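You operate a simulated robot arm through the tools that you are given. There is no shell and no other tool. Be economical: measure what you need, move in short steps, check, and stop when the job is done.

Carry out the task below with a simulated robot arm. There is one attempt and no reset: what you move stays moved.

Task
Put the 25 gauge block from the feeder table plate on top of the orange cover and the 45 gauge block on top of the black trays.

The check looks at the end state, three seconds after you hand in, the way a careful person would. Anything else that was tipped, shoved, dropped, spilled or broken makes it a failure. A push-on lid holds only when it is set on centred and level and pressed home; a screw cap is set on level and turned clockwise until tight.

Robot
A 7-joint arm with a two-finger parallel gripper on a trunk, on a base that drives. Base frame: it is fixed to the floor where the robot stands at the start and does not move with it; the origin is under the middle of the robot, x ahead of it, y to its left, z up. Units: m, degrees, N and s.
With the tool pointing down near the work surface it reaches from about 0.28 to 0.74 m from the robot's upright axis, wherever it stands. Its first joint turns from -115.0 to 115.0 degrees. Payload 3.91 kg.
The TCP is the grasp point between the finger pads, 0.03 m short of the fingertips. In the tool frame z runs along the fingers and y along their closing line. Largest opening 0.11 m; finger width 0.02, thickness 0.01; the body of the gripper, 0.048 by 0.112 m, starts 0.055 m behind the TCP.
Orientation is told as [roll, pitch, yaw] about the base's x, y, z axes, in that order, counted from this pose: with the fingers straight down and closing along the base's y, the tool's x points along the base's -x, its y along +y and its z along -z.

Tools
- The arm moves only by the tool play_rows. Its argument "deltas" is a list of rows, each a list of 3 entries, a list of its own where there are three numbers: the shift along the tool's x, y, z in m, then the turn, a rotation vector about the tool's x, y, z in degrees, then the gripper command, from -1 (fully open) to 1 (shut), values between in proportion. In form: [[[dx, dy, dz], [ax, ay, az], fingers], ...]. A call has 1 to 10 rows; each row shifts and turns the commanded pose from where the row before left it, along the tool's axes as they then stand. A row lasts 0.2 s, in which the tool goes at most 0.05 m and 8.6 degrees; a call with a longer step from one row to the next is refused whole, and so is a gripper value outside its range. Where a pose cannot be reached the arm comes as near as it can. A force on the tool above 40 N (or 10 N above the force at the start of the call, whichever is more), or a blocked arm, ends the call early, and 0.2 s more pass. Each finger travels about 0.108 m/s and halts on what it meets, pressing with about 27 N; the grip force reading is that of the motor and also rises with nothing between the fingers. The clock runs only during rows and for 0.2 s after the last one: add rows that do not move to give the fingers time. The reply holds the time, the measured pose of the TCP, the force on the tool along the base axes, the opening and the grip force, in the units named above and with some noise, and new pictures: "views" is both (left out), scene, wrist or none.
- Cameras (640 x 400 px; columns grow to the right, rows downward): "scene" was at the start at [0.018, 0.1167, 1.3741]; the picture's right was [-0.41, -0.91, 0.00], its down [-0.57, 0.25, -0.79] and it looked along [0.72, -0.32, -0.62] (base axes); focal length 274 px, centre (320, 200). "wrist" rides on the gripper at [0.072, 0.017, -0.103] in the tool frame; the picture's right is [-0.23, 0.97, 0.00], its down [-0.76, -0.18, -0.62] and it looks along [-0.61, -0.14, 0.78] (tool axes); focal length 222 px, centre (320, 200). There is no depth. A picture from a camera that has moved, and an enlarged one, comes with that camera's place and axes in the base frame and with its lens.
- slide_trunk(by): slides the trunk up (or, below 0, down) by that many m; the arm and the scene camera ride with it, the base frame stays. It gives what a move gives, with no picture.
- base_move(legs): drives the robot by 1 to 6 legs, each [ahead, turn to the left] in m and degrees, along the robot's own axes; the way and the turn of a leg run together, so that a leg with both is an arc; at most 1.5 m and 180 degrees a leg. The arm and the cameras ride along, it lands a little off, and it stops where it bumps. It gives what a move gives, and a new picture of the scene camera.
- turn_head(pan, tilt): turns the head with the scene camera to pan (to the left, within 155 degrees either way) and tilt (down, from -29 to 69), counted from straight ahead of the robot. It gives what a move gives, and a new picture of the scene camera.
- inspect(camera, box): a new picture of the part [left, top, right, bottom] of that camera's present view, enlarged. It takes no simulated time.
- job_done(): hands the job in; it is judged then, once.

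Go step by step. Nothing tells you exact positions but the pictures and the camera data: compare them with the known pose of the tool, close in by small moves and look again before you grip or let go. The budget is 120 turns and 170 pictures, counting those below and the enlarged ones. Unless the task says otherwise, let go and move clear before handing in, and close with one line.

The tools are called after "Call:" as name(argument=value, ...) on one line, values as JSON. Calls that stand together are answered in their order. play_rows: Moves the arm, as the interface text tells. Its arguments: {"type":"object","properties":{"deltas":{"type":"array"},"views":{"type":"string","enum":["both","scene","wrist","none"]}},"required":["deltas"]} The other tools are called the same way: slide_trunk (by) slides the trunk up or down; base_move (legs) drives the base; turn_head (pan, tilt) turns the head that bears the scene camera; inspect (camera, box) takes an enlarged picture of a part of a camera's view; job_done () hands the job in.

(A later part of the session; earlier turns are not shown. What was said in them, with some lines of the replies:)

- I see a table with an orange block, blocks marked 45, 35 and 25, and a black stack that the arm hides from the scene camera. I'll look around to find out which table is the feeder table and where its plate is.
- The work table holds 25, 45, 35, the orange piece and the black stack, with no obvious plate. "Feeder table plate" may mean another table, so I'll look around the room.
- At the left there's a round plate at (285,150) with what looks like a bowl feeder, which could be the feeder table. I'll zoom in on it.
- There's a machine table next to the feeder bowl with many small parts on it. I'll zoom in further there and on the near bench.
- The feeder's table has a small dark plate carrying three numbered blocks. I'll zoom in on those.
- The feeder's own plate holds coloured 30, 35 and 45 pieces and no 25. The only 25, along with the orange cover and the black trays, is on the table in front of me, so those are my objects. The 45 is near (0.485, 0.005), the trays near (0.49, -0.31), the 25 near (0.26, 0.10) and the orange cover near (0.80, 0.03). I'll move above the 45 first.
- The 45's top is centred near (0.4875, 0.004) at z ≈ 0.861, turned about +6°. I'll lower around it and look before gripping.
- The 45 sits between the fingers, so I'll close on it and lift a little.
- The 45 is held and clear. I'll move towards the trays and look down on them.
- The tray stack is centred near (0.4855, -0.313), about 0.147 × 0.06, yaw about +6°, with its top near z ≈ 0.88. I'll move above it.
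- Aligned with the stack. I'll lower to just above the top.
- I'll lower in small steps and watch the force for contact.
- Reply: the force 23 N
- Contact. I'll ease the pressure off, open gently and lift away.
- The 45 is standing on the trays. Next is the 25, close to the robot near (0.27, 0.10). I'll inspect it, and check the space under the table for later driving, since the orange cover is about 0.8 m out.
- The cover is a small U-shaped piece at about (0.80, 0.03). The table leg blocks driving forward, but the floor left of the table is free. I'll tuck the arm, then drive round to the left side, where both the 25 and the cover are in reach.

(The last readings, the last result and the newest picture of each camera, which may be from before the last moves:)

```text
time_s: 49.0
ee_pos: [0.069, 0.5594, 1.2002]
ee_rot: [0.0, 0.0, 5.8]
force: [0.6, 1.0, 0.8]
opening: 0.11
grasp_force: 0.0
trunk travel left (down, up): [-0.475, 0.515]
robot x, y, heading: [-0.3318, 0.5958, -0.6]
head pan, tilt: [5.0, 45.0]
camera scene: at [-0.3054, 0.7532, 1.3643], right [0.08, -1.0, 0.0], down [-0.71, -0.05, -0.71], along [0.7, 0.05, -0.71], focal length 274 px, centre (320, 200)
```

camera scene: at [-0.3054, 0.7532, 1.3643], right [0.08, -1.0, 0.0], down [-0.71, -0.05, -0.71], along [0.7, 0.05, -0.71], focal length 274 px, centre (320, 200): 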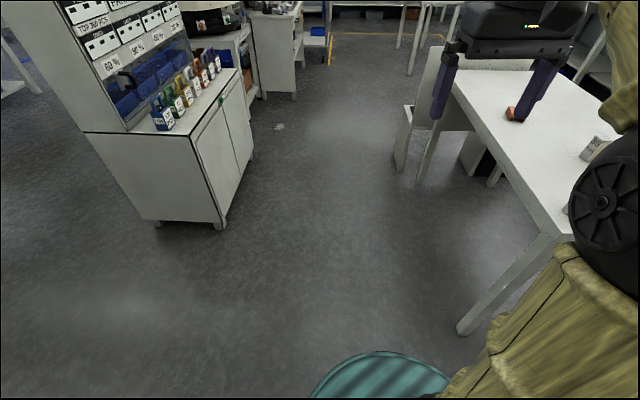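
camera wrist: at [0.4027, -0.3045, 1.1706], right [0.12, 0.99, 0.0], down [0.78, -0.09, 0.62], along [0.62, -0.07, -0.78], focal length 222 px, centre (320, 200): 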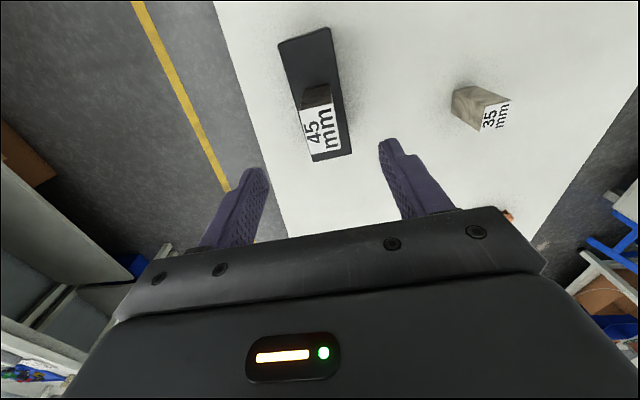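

The corridor is clear, so I'll go forward beside the table and turn to face it.

Call:
base_move(legs=[[0.88, 2], [0, -75]])

Call:
turn_head(pan=15, tilt=50)

Call:
turn_head(pan=-25, tilt=50)

```text
time_s: 56.9
ee_pos: [0.6181, 0.2018, 1.2004]
ee_rot: [0.1, -0.1, -68.7]
force: [0.2, 0.4, -1.2]
opening: 0.1099
grasp_force: 0.1
trunk travel left (down, up): [-0.475, 0.515]
robot x, y, heading: [0.5486, 0.5949, -75.2]
head pan, tilt: [5.0, 45.0]
camera scene: at [0.7049, 0.6126, 1.3643], right [-0.94, -0.34, 0.0], down [-0.24, 0.67, -0.71], along [0.24, -0.67, -0.71], focal length 274 px, centre (320, 200)
```

scene: 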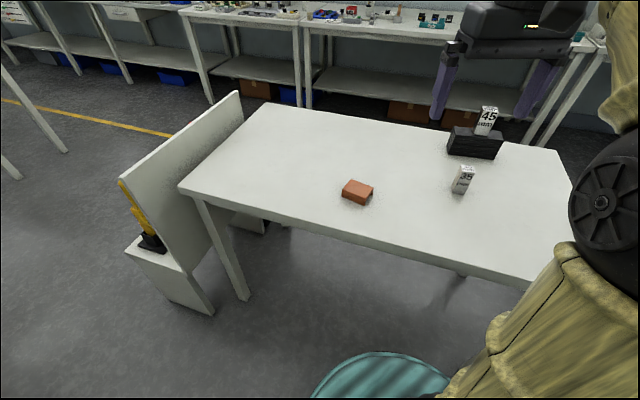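

```text
time_s: 57.6
ee_pos: [0.618, 0.2009, 1.199]
ee_rot: [0.0, 0.0, -68.7]
force: [-0.5, 0.1, 0.6]
opening: 0.1098
grasp_force: 0.1
trunk travel left (down, up): [-0.475, 0.515]
robot x, y, heading: [0.5475, 0.5902, -75.1]
head pan, tilt: [15.0, 50.0]
camera scene: at [0.7156, 0.6222, 1.3574], right [-0.87, -0.5, 0.0], down [-0.38, 0.66, -0.64], along [0.32, -0.56, -0.77], focal length 274 px, centre (320, 200)
```

scene: 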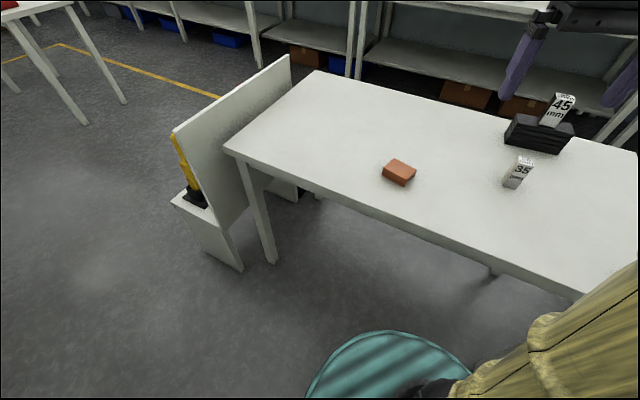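

```text
time_s: 58.6
ee_pos: [0.6193, 0.2006, 1.1989]
ee_rot: [0.0, 0.0, -68.7]
force: [-0.9, 0.2, -0.4]
opening: 0.1101
grasp_force: 0.0
trunk travel left (down, up): [-0.475, 0.515]
robot x, y, heading: [0.5477, 0.5938, -75.3]
head pan, tilt: [-25.0, 50.0]
camera scene: at [0.6638, 0.6132, 1.3574], right [-0.98, 0.18, 0.0], down [0.13, 0.75, -0.64], along [-0.11, -0.63, -0.77], focal length 274 px, centre (320, 200)
```

scene: 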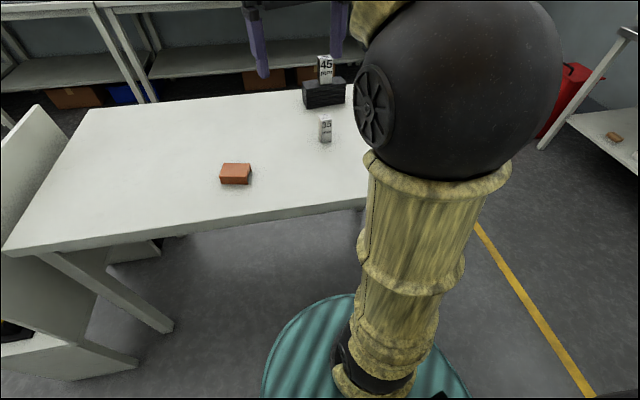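

Both targets are reachable from here. The 25 is at about (0.270, 0.0985), 25 mm along x and 32 mm along y, and the cover's top is centred near (0.79, 0.03), roughly 0.065 × 0.055, yaw about -10°. I'll move above the 25 and turn to grip across its 25 mm side.

Call:
play_rows(deltas=[[[0, 0, 0], [0, 0, 8.4], -1], [[0, 0, 0], [0, 0, 8.4], -1], [[0, 0, 0], [0, 0, 8.4], -1], [[-0.0126, -0.0341, 0.01], [0, 0, 0], -1], [[-0.0126, -0.0341, 0.01], [0, 0, 0], -1], [[-0.0126, -0.0341, 0.02], [0, 0, 0], -1], [[-0.0126, -0.0341, 0.02], [0, 0, 0], -1], [[-0.0126, -0.0341, 0.02], [0, 0, 0], -1], [[-0.0126, -0.0341, 0.02], [0, 0, 0], -1], [[-0.0126, -0.0341, 0.02], [0, 0, 0], -1]], views="none")

Call:
play_rows(deltas=[[[-0.0126, -0.0341, 0.02], [0, 0, 0], -1], [[-0.0126, -0.0341, 0.03], [0, 0, 0], -1], [[-0.0126, -0.0341, 0.03], [0, 0, 0], -1], [[0, 0, 0], [0, 0, 0], -1]], views="wrist")

Call:
turn_head(pan=-50, tilt=50)

```text
time_s: 60.8
ee_pos: [0.3732, 0.1261, 1.0794]
ee_rot: [0.0, 0.0, -93.9]
force: [-0.8, -0.7, 0.1]
opening: 0.1098
grasp_force: 0.2
trunk travel left (down, up): [-0.475, 0.515]
robot x, y, heading: [0.5483, 0.5897, -75.3]
head pan, tilt: [-25.0, 50.0]
```

```text
time_s: 61.8
ee_pos: [0.2683, 0.0969, 1.001]
ee_rot: [-0.1, -0.1, -93.9]
force: [-0.4, 0.1, 0.0]
opening: 0.1101
grasp_force: 0.1
trunk travel left (down, up): [-0.475, 0.515]
robot x, y, heading: [0.5456, 0.5908, -75.2]
head pan, tilt: [-25.0, 50.0]
camera wrist: at [0.2901, 0.1675, 1.1038], right [0.96, -0.29, 0.0], down [-0.23, -0.75, 0.62], along [-0.18, -0.6, -0.78], focal length 222 px, centre (320, 200)
```

wrist: 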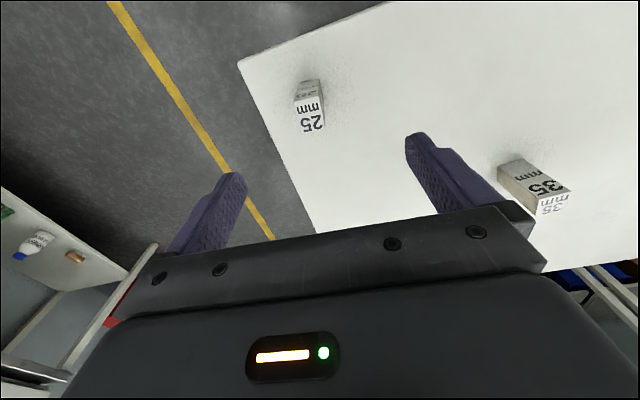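

```text
time_s: 62.7
ee_pos: [0.2688, 0.096, 0.9993]
ee_rot: [0.0, 0.0, -93.9]
force: [0.1, 0.3, 0.4]
opening: 0.1097
grasp_force: 0.1
trunk travel left (down, up): [-0.475, 0.515]
robot x, y, heading: [0.5468, 0.5951, -75.2]
head pan, tilt: [-50.0, 50.0]
camera scene: at [0.6329, 0.626, 1.3574], right [-0.82, 0.58, 0.0], down [0.44, 0.63, -0.64], along [-0.37, -0.53, -0.77], focal length 274 px, centre (320, 200)
```

scene: 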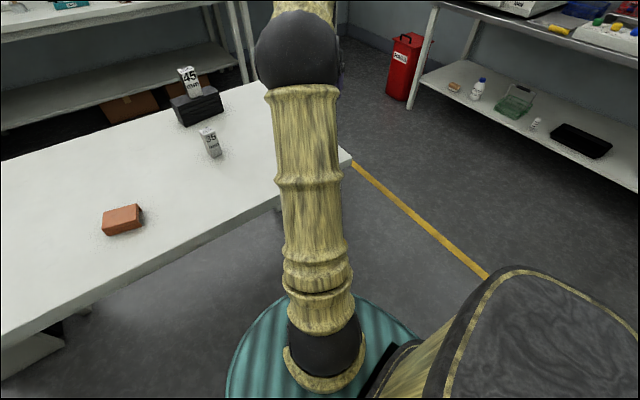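

Call:
inspect(camera="wrist", box=[250, 60, 378, 140])

```text
5.00 times, centred on (314, 100) of wrist
camera zoom: at [0.2907, 0.1678, 1.1041], right [0.96, -0.29, 0.0], down [-0.23, -0.75, 0.62], along [-0.18, -0.6, -0.78], focal length 1111 px, centre (350, 700)
```

zoom: 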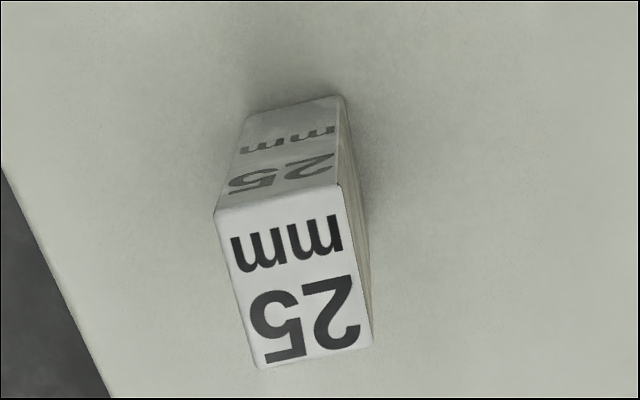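

The 25 is centred near (0.258, 0.097), yaw about -5°. I'll shift over it and come down part way to check.

Call:
play_rows(deltas=[[[0.001, -0.0105, 0.02], [0, 0, 1.1], -1], [[0, 0, 0.03], [0, 0, 0], -1], [[0, 0, 0.035], [0, 0, 0], -1], [[0, 0, 0], [0, 0, 0], -1]], views="wrist")

```text
time_s: 63.7
ee_pos: [0.2591, 0.1022, 0.9156]
ee_rot: [0.1, -0.1, -95.1]
force: [-1.0, 0.5, -0.3]
opening: 0.1099
grasp_force: 0.2
trunk travel left (down, up): [-0.475, 0.515]
robot x, y, heading: [0.5472, 0.5942, -75.2]
head pan, tilt: [-50.0, 50.0]
camera wrist: at [0.2824, 0.1731, 1.0188], right [0.95, -0.31, 0.0], down [-0.24, -0.74, 0.62], along [-0.19, -0.59, -0.78], focal length 222 px, centre (320, 200)
```

wrist: 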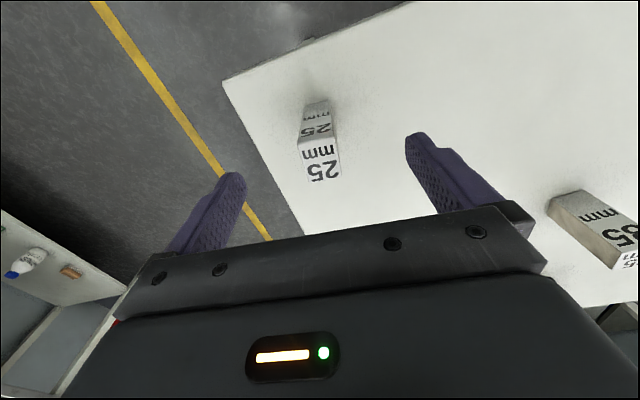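

Call:
play_rows(deltas=[[[-0.006, -0.001, 0.025], [0, 0, 0], -1], [[0, 0, 0.025], [0, 0, 0], -1], [[0, 0, 0.017], [0, 0, 0], -1], [[0, 0, 0], [0, 0, 0], -1]], views="wrist")

```text
time_s: 64.7
ee_pos: [0.2598, 0.0954, 0.8481]
ee_rot: [0.0, 0.0, -95.1]
force: [0.4, -0.4, 0.5]
opening: 0.11
grasp_force: 0.3
trunk travel left (down, up): [-0.475, 0.515]
robot x, y, heading: [0.5468, 0.5951, -75.1]
head pan, tilt: [-50.0, 50.0]
camera wrist: at [0.2836, 0.1665, 0.9517], right [0.95, -0.31, 0.0], down [-0.24, -0.74, 0.62], along [-0.19, -0.59, -0.78], focal length 222 px, centre (320, 200)
```

wrist: 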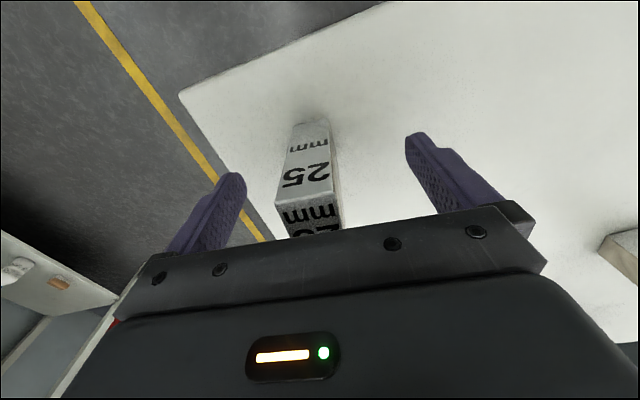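

The block is between the fingers, so I'll nudge to centre, close and lift.

Call:
play_rows(deltas=[[[0, -0.003, 0], [0, 0, 0], -1], [[0, 0, 0], [0, 0, 0], 0.2], [[0, 0, 0], [0, 0, 0], 1], [[0, 0, 0], [0, 0, 0], 1], [[0, 0, 0], [0, 0, 0], 1], [[0, 0, -0.03], [0, 0, 0], 1], [[0, 0, -0.045], [0, 0, 0], 1], [[0, 0, -0.045], [0, 0, 0], 1], [[0, 0, -0.04], [0, 0, 0], 1], [[0, 0, 0], [0, 0, 0], 1]], views="wrist")

```text
time_s: 66.9
ee_pos: [0.253, 0.0942, 1.007]
ee_rot: [-0.1, 0.0, -94.9]
force: [-0.4, -0.2, -1.5]
opening: 0.0247
grasp_force: 27.2
trunk travel left (down, up): [-0.475, 0.515]
robot x, y, heading: [0.5456, 0.5935, -75.1]
head pan, tilt: [-50.0, 50.0]
camera wrist: at [0.2775, 0.1654, 1.1109], right [0.95, -0.31, 0.0], down [-0.24, -0.74, 0.62], along [-0.19, -0.59, -0.78], focal length 222 px, centre (320, 200)
```

wrist: 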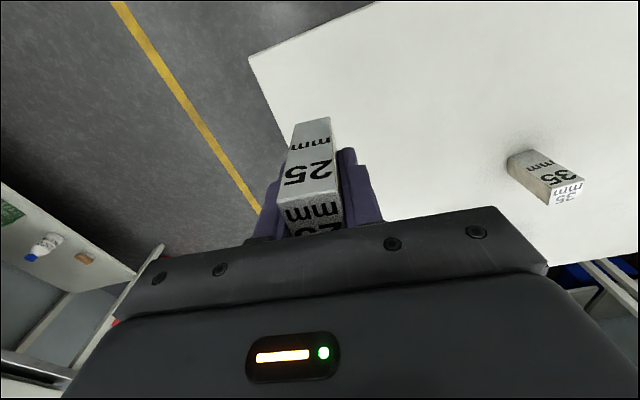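

The 25 is held. I'll carry it over towards the cover, staying high.

Call:
play_rows(deltas=[[[0.0036, 0.0446, -0.004], [0, 0, 0], 1], [[0.0036, 0.0446, -0.004], [0, 0, 0], 1], [[0.0036, 0.0446, -0.004], [0, 0, 0], 1], [[0.0036, 0.0446, -0.004], [0, 0, 0], 1], [[0.0036, 0.0446, -0.004], [0, 0, 0], 1], [[0.0036, 0.0446, -0.003], [0, 0, 0], 1], [[0.0036, 0.0446, 0], [0, 0, 0], 1], [[0.0036, 0.0446, 0], [0, 0, 0], 1], [[0.0036, 0.0446, 0], [0, 0, 0], 1]], views="none")

Call:
play_rows(deltas=[[[0.0036, 0.0446, 0], [0, 0, 0], 1], [[0.0036, 0.0446, 0], [0, 0, 0], 1], [[0.0036, 0.0446, 0], [0, 0, 0], 1], [[0, 0, 0], [0, 0, 5], 1], [[0, 0, 0], [0, 0, 0], 1]], views="wrist")

Call:
turn_head(pan=10, tilt=50)

```text
time_s: 68.9
ee_pos: [0.6584, 0.0882, 1.0266]
ee_rot: [0.0, 0.1, -95.0]
force: [-1.1, 0.5, -2.0]
opening: 0.0251
grasp_force: 26.8
trunk travel left (down, up): [-0.475, 0.515]
robot x, y, heading: [0.5474, 0.5927, -75.2]
head pan, tilt: [-50.0, 50.0]
```

```text
time_s: 70.1
ee_pos: [0.7918, 0.0906, 1.0293]
ee_rot: [0.0, 0.0, -99.9]
force: [0.5, -0.3, -1.0]
opening: 0.0247
grasp_force: 27.0
trunk travel left (down, up): [-0.475, 0.515]
robot x, y, heading: [0.5439, 0.5945, -75.1]
head pan, tilt: [-50.0, 50.0]
camera wrist: at [0.8215, 0.1586, 1.1323], right [0.92, -0.39, 0.0], down [-0.31, -0.72, 0.62], along [-0.24, -0.57, -0.78], focal length 222 px, centre (320, 200)
```

wrist: 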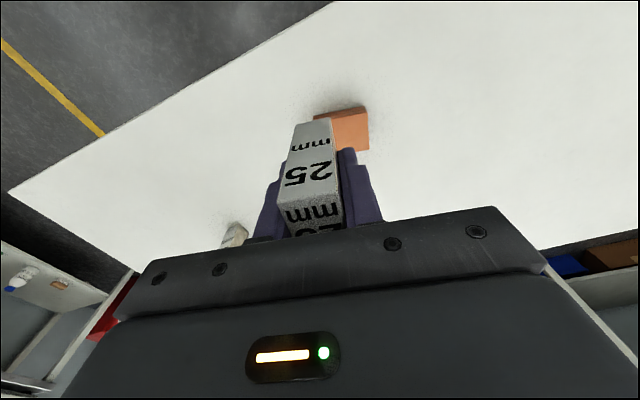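

```text
time_s: 71.4
ee_pos: [0.7907, 0.0881, 1.0287]
ee_rot: [0.0, 0.0, -100.0]
force: [-0.3, -0.5, -2.4]
opening: 0.0245
grasp_force: 26.7
trunk travel left (down, up): [-0.475, 0.515]
robot x, y, heading: [0.5454, 0.5925, -75.0]
head pan, tilt: [10.0, 50.0]
camera scene: at [0.7097, 0.619, 1.3573], right [-0.91, -0.42, 0.0], down [-0.32, 0.7, -0.64], along [0.27, -0.58, -0.77], focal length 274 px, centre (320, 200)
```

scene: 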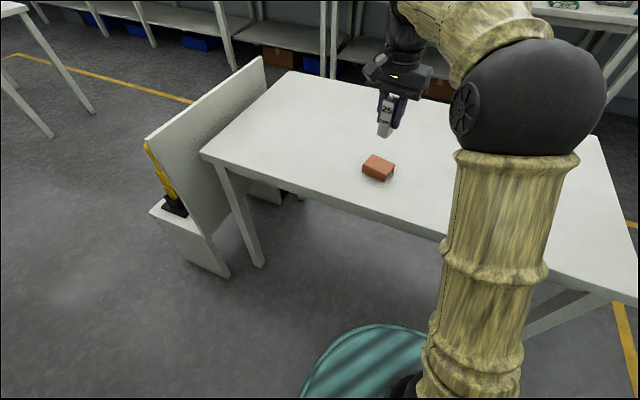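

Call:
inspect(camera="scene", box=[330, 120, 426, 180])

Call:
inspect(camera="wrist", box=[260, 80, 420, 180])

```text
6.67 times, centred on (378, 150) of scene
camera zoom: at [0.7097, 0.619, 1.3573], right [-0.91, -0.42, 0.0], down [-0.32, 0.7, -0.64], along [0.27, -0.58, -0.77], focal length 1829 px, centre (-67, 533)
```

zoom: 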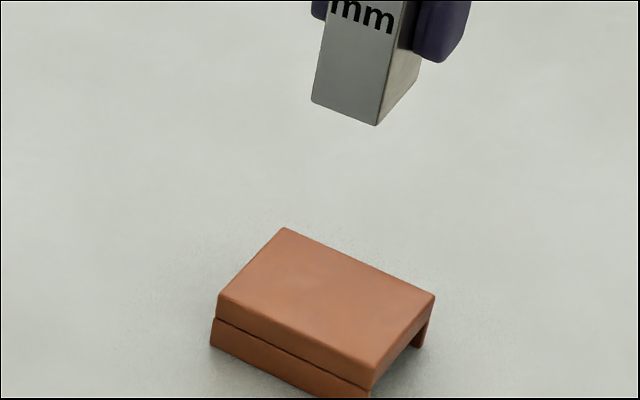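

```text
4.00 times, centred on (340, 130) of wrist
camera zoom: at [0.8213, 0.1585, 1.1322], right [0.92, -0.39, 0.0], down [-0.31, -0.72, 0.62], along [-0.24, -0.57, -0.78], focal length 888 px, centre (240, 480)
```

zoom: 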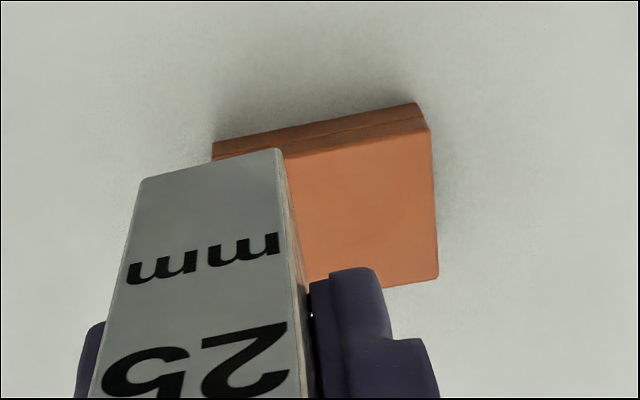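

The cover's top is centred at about (0.801, 0.031), 0.074 × 0.054, yaw about -11°, near z ≈ 0.83. I'll line up and come down to about 2 cm above it.

Call:
play_rows(deltas=[[[-0.027, 0.01, 0], [0, 0, 0], 1], [[-0.0273, 0.01, 0], [0, 0, 0], 1], [[0, 0, 0.04], [0, 0, 0], 1], [[0, 0, 0.04], [0, 0, 0], 1], [[0, 0, 0.025], [0, 0, 0], 1], [[0, 0, 0.01], [0, 0, 0], 1], [[0, 0, 0], [0, 0, 0], 1]])

Call:
inspect(camera="scene", box=[330, 120, 426, 180])

```text
time_s: 73.0
ee_pos: [0.8015, 0.0316, 0.9148]
ee_rot: [0.0, 0.0, -99.9]
force: [0.5, 0.1, -0.7]
opening: 0.0247
grasp_force: 27.0
trunk travel left (down, up): [-0.475, 0.515]
robot x, y, heading: [0.5467, 0.5891, -75.0]
head pan, tilt: [10.0, 50.0]
camera scene: at [0.7098, 0.6189, 1.3573], right [-0.91, -0.42, 0.0], down [-0.32, 0.7, -0.64], along [0.27, -0.58, -0.77], focal length 274 px, centre (320, 200)
camera wrist: at [0.8318, 0.1005, 1.0177], right [0.92, -0.39, 0.0], down [-0.31, -0.72, 0.62], along [-0.24, -0.57, -0.78], focal length 222 px, centre (320, 200)
```

scene: 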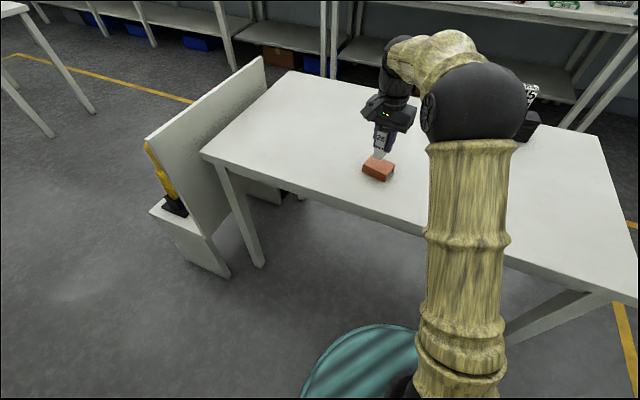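
wrist: 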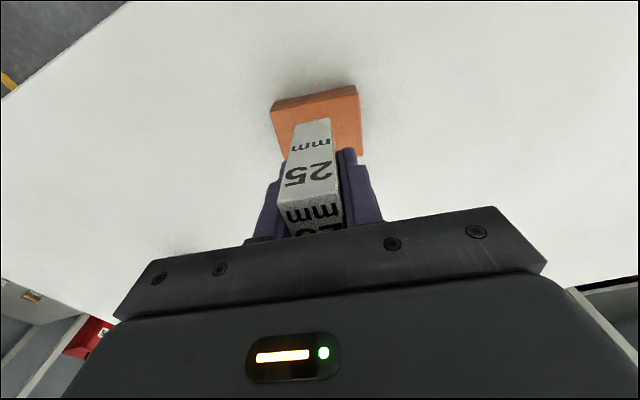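

```text
6.67 times, centred on (378, 150) of scene
camera zoom: at [0.7098, 0.6189, 1.3573], right [-0.91, -0.42, 0.0], down [-0.32, 0.7, -0.64], along [0.27, -0.58, -0.77], focal length 1829 px, centre (-67, 533)
```

zoom: 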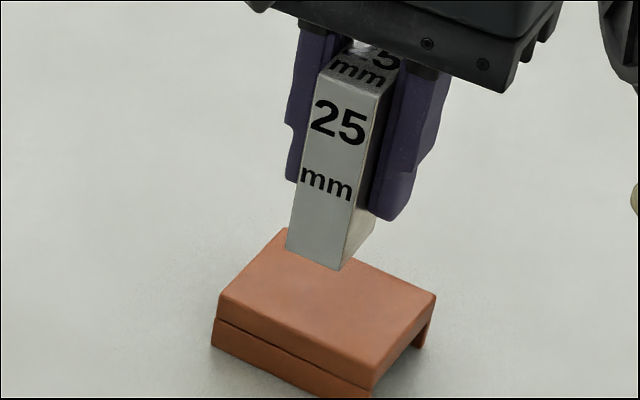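

Lined up. I'll lower slowly until contact.

Call:
play_rows(deltas=[[[0, 0, 0.008], [0, 0, 0], 1], [[0, 0, 0.008], [0, 0, 0], 1], [[0, 0, 0.006], [0, 0, 0], 1], [[0, 0, 0.005], [0, 0, 0], 1], [[0, 0, 0.0], [0, 0, 0], 1]], views="none")

Call:
inspect(camera="scene", box=[330, 120, 426, 180])

```text
time_s: 74.2
ee_pos: [0.8032, 0.0339, 0.8887]
ee_rot: [0.0, -0.1, -100.0]
force: [1.4, 0.4, -2.2]
opening: 0.0247
grasp_force: 27.5
trunk travel left (down, up): [-0.475, 0.515]
robot x, y, heading: [0.5483, 0.5927, -75.3]
head pan, tilt: [10.0, 50.0]
```

```text
6.67 times, centred on (378, 150) of scene
camera zoom: at [0.7098, 0.6189, 1.3573], right [-0.91, -0.42, 0.0], down [-0.32, 0.7, -0.64], along [0.27, -0.58, -0.77], focal length 1829 px, centre (-67, 533)
```

zoom: 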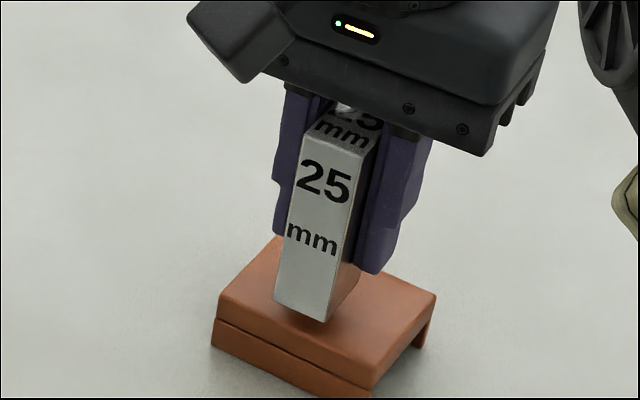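

The block sits a little towards the near edge, so I'll shift it about 5 mm in and keep lowering.

Call:
play_rows(deltas=[[[-0.006, 0, 0], [0, 0, 0], 1], [[0, 0, 0.003], [0, 0, 0], 1], [[0, 0, 0.003], [0, 0, 0], 1], [[0, 0, 0], [0, 0, 0], 1]], views="none")

Call:
inspect(camera="scene", box=[330, 120, 426, 180])

```text
time_s: 75.2
ee_pos: [0.7999, 0.0295, 0.8816]
ee_rot: [0.1, 0.0, -100.0]
force: [0.3, -0.8, -2.0]
opening: 0.0249
grasp_force: 26.6
trunk travel left (down, up): [-0.475, 0.515]
robot x, y, heading: [0.5474, 0.5942, -75.2]
head pan, tilt: [10.0, 50.0]
```

```text
6.67 times, centred on (378, 150) of scene
camera zoom: at [0.7098, 0.6189, 1.3573], right [-0.91, -0.42, 0.0], down [-0.32, 0.7, -0.64], along [0.27, -0.58, -0.77], focal length 1829 px, centre (-67, 533)
```

zoom: 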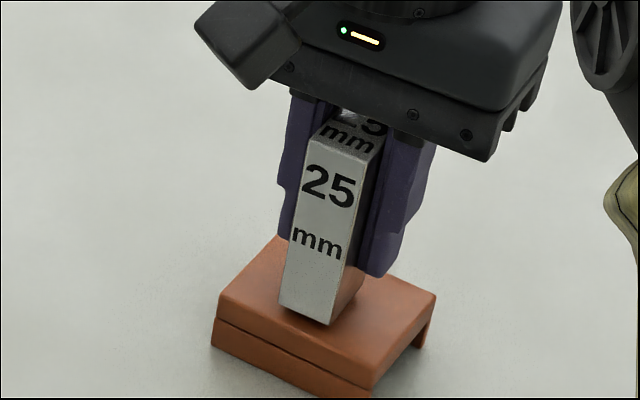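

Call:
play_rows(deltas=[[[-0.002, 0, 0.002], [0, 0, 0], 1], [[0, 0, 0], [0, 0, 0], 1]], views="none")

Call:
play_rows(deltas=[[[0, 0, 0.003], [0, 0, 0], 1], [[0, 0, 0], [0, 0, 0], 1]], views="none")

Call:
inspect(camera="scene", box=[330, 120, 426, 180])

```text
time_s: 75.8
ee_pos: [0.8007, 0.0258, 0.8801]
ee_rot: [0.0, 0.0, -99.9]
force: [0.2, 0.1, -1.9]
opening: 0.0249
grasp_force: 26.9
trunk travel left (down, up): [-0.475, 0.515]
robot x, y, heading: [0.5484, 0.593, -75.4]
head pan, tilt: [10.0, 50.0]
```

```text
time_s: 76.4
ee_pos: [0.8009, 0.0246, 0.8769]
ee_rot: [0.1, 0.0, -100.0]
force: [0.2, 0.4, 4.1]
opening: 0.0249
grasp_force: 26.9
trunk travel left (down, up): [-0.475, 0.515]
robot x, y, heading: [0.5453, 0.5925, -75.2]
head pan, tilt: [10.0, 50.0]
```

```text
6.67 times, centred on (378, 150) of scene
camera zoom: at [0.7096, 0.6195, 1.3575], right [-0.91, -0.42, 0.0], down [-0.32, 0.7, -0.64], along [0.27, -0.58, -0.77], focal length 1829 px, centre (-67, 533)
```

zoom: 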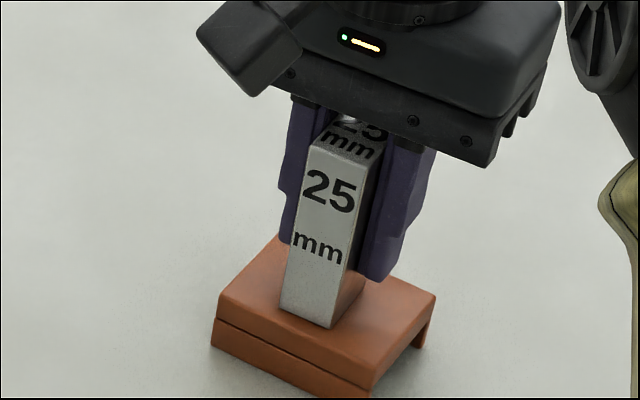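

Contact, and the block stands well inside the cover's top. I'll release and lift away.

Call:
play_rows(deltas=[[[0, 0, -0.001], [0, 0, 0], 1], [[0, 0, 0], [0, 0, 0], 0.4], [[0, 0, 0], [0, 0, 0], 0], [[0, 0, 0], [0, 0, 0], -0.3], [[0, 0, 0], [0, 0, 0], -0.3], [[0, 0, -0.03], [0, 0, 0], -0.3], [[0, 0, -0.04], [0, 0, 0], -0.3], [[0, 0, -0.045], [0, 0, 0], -0.3], [[0.04, 0, -0.025], [0, 0, 0], -0.3], [[0.04, 0, 0], [0, 0, 0], -0.3]])

Call:
inspect(camera="scene", box=[330, 120, 426, 180])

Call:
turn_head(pan=-10, tilt=45)

```text
time_s: 78.6
ee_pos: [0.8153, 0.1057, 1.0183]
ee_rot: [0.0, 0.0, -100.0]
force: [-0.3, 0.2, -0.3]
opening: 0.0715
grasp_force: 0.1
trunk travel left (down, up): [-0.475, 0.515]
robot x, y, heading: [0.5465, 0.594, -75.1]
head pan, tilt: [10.0, 50.0]
camera scene: at [0.7096, 0.6198, 1.3574], right [-0.91, -0.42, 0.0], down [-0.32, 0.69, -0.64], along [0.27, -0.58, -0.77], focal length 274 px, centre (320, 200)
camera wrist: at [0.8461, 0.1744, 1.1222], right [0.92, -0.39, 0.0], down [-0.31, -0.72, 0.62], along [-0.24, -0.57, -0.78], focal length 222 px, centre (320, 200)
```

scene: 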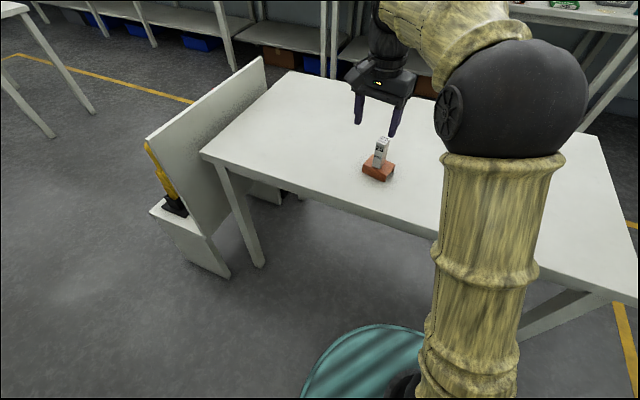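
wrist: 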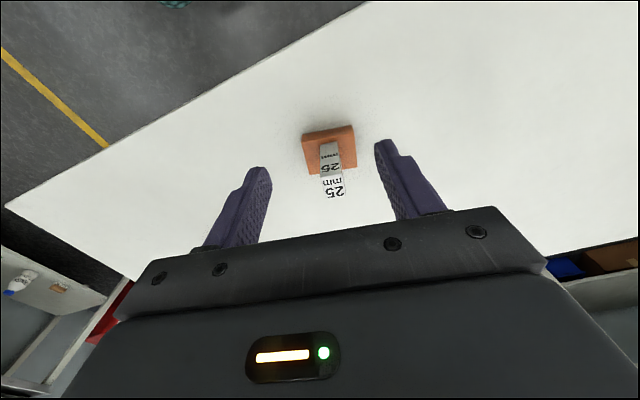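

```text
6.67 times, centred on (378, 150) of scene
camera zoom: at [0.7096, 0.6198, 1.3574], right [-0.91, -0.42, 0.0], down [-0.32, 0.69, -0.64], along [0.27, -0.58, -0.77], focal length 1829 px, centre (-67, 533)
```

zoom: 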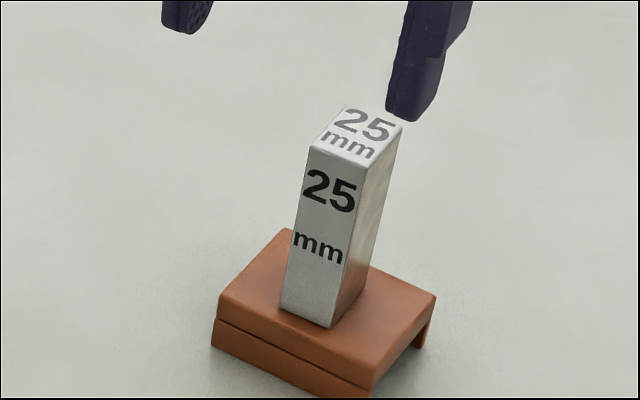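

```text
time_s: 79.5
ee_pos: [0.817, 0.1042, 1.0184]
ee_rot: [0.0, 0.1, -99.9]
force: [0.0, -0.4, 0.2]
opening: 0.0715
grasp_force: 0.1
trunk travel left (down, up): [-0.475, 0.515]
robot x, y, heading: [0.5458, 0.5946, -75.1]
head pan, tilt: [-10.0, 45.0]
camera scene: at [0.6843, 0.608, 1.3643], right [-1.0, -0.08, 0.0], down [-0.06, 0.7, -0.71], along [0.06, -0.7, -0.71], focal length 274 px, centre (320, 200)
```

scene: 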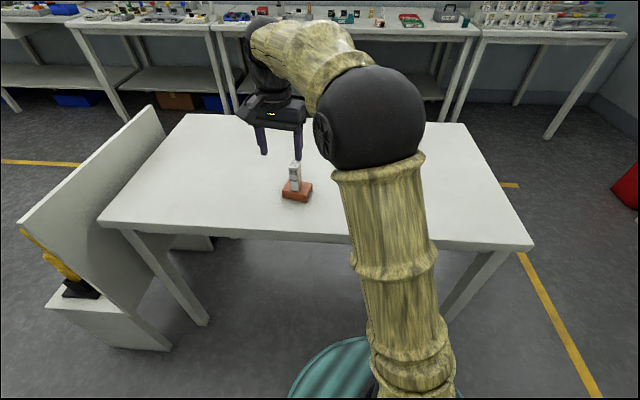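

The 25 stands on the cover. One last look at the 45 and the 35.

Call:
turn_head(pan=-45, tilt=40)

Call:
turn_head(pan=25, tilt=40)

```text
time_s: 80.5
ee_pos: [0.8172, 0.105, 1.0183]
ee_rot: [0.0, 0.0, -100.0]
force: [0.0, -0.2, 0.1]
opening: 0.0714
grasp_force: 0.0
trunk travel left (down, up): [-0.475, 0.515]
robot x, y, heading: [0.5445, 0.5911, -75.3]
head pan, tilt: [-45.0, 40.0]
camera scene: at [0.6347, 0.6155, 1.3715], right [-0.86, 0.5, 0.0], down [0.32, 0.56, -0.77], along [-0.38, -0.66, -0.64], focal length 274 px, centre (320, 200)
```

scene: 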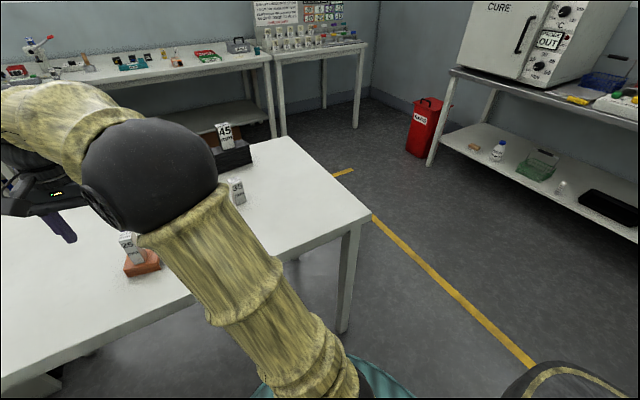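

```text
time_s: 81.9
ee_pos: [0.8185, 0.1045, 1.0178]
ee_rot: [0.0, 0.0, -100.0]
force: [-0.6, -0.9, -0.7]
opening: 0.0717
grasp_force: 0.0
trunk travel left (down, up): [-0.475, 0.515]
robot x, y, heading: [0.5473, 0.5936, -75.2]
head pan, tilt: [25.0, 40.0]
camera scene: at [0.7318, 0.6237, 1.3715], right [-0.77, -0.64, 0.0], down [-0.41, 0.49, -0.77], along [0.49, -0.59, -0.64], focal length 274 px, centre (320, 200)
```

scene: 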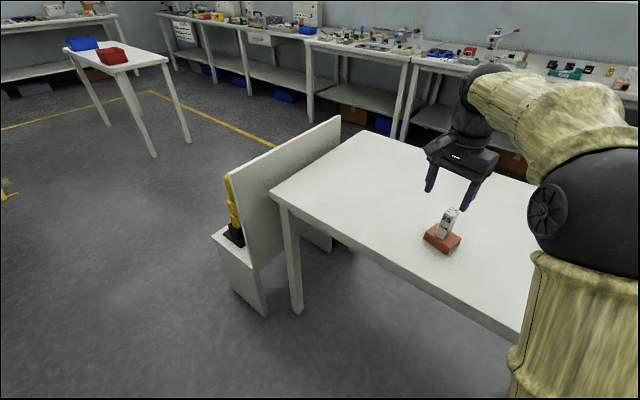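

The 45 is on the trays, the 25 is on the orange cover, the 35 hasn't moved, and the gripper is clear. I'm handing in.

Call:
job_done()

```text
The job is handed in.
```

The 25 gauge block stands on the orange cover and the 45 gauge block stands on the black trays; the only 25 I found was on the work table, because the feeder's own plate held only 30, 35 and 45.
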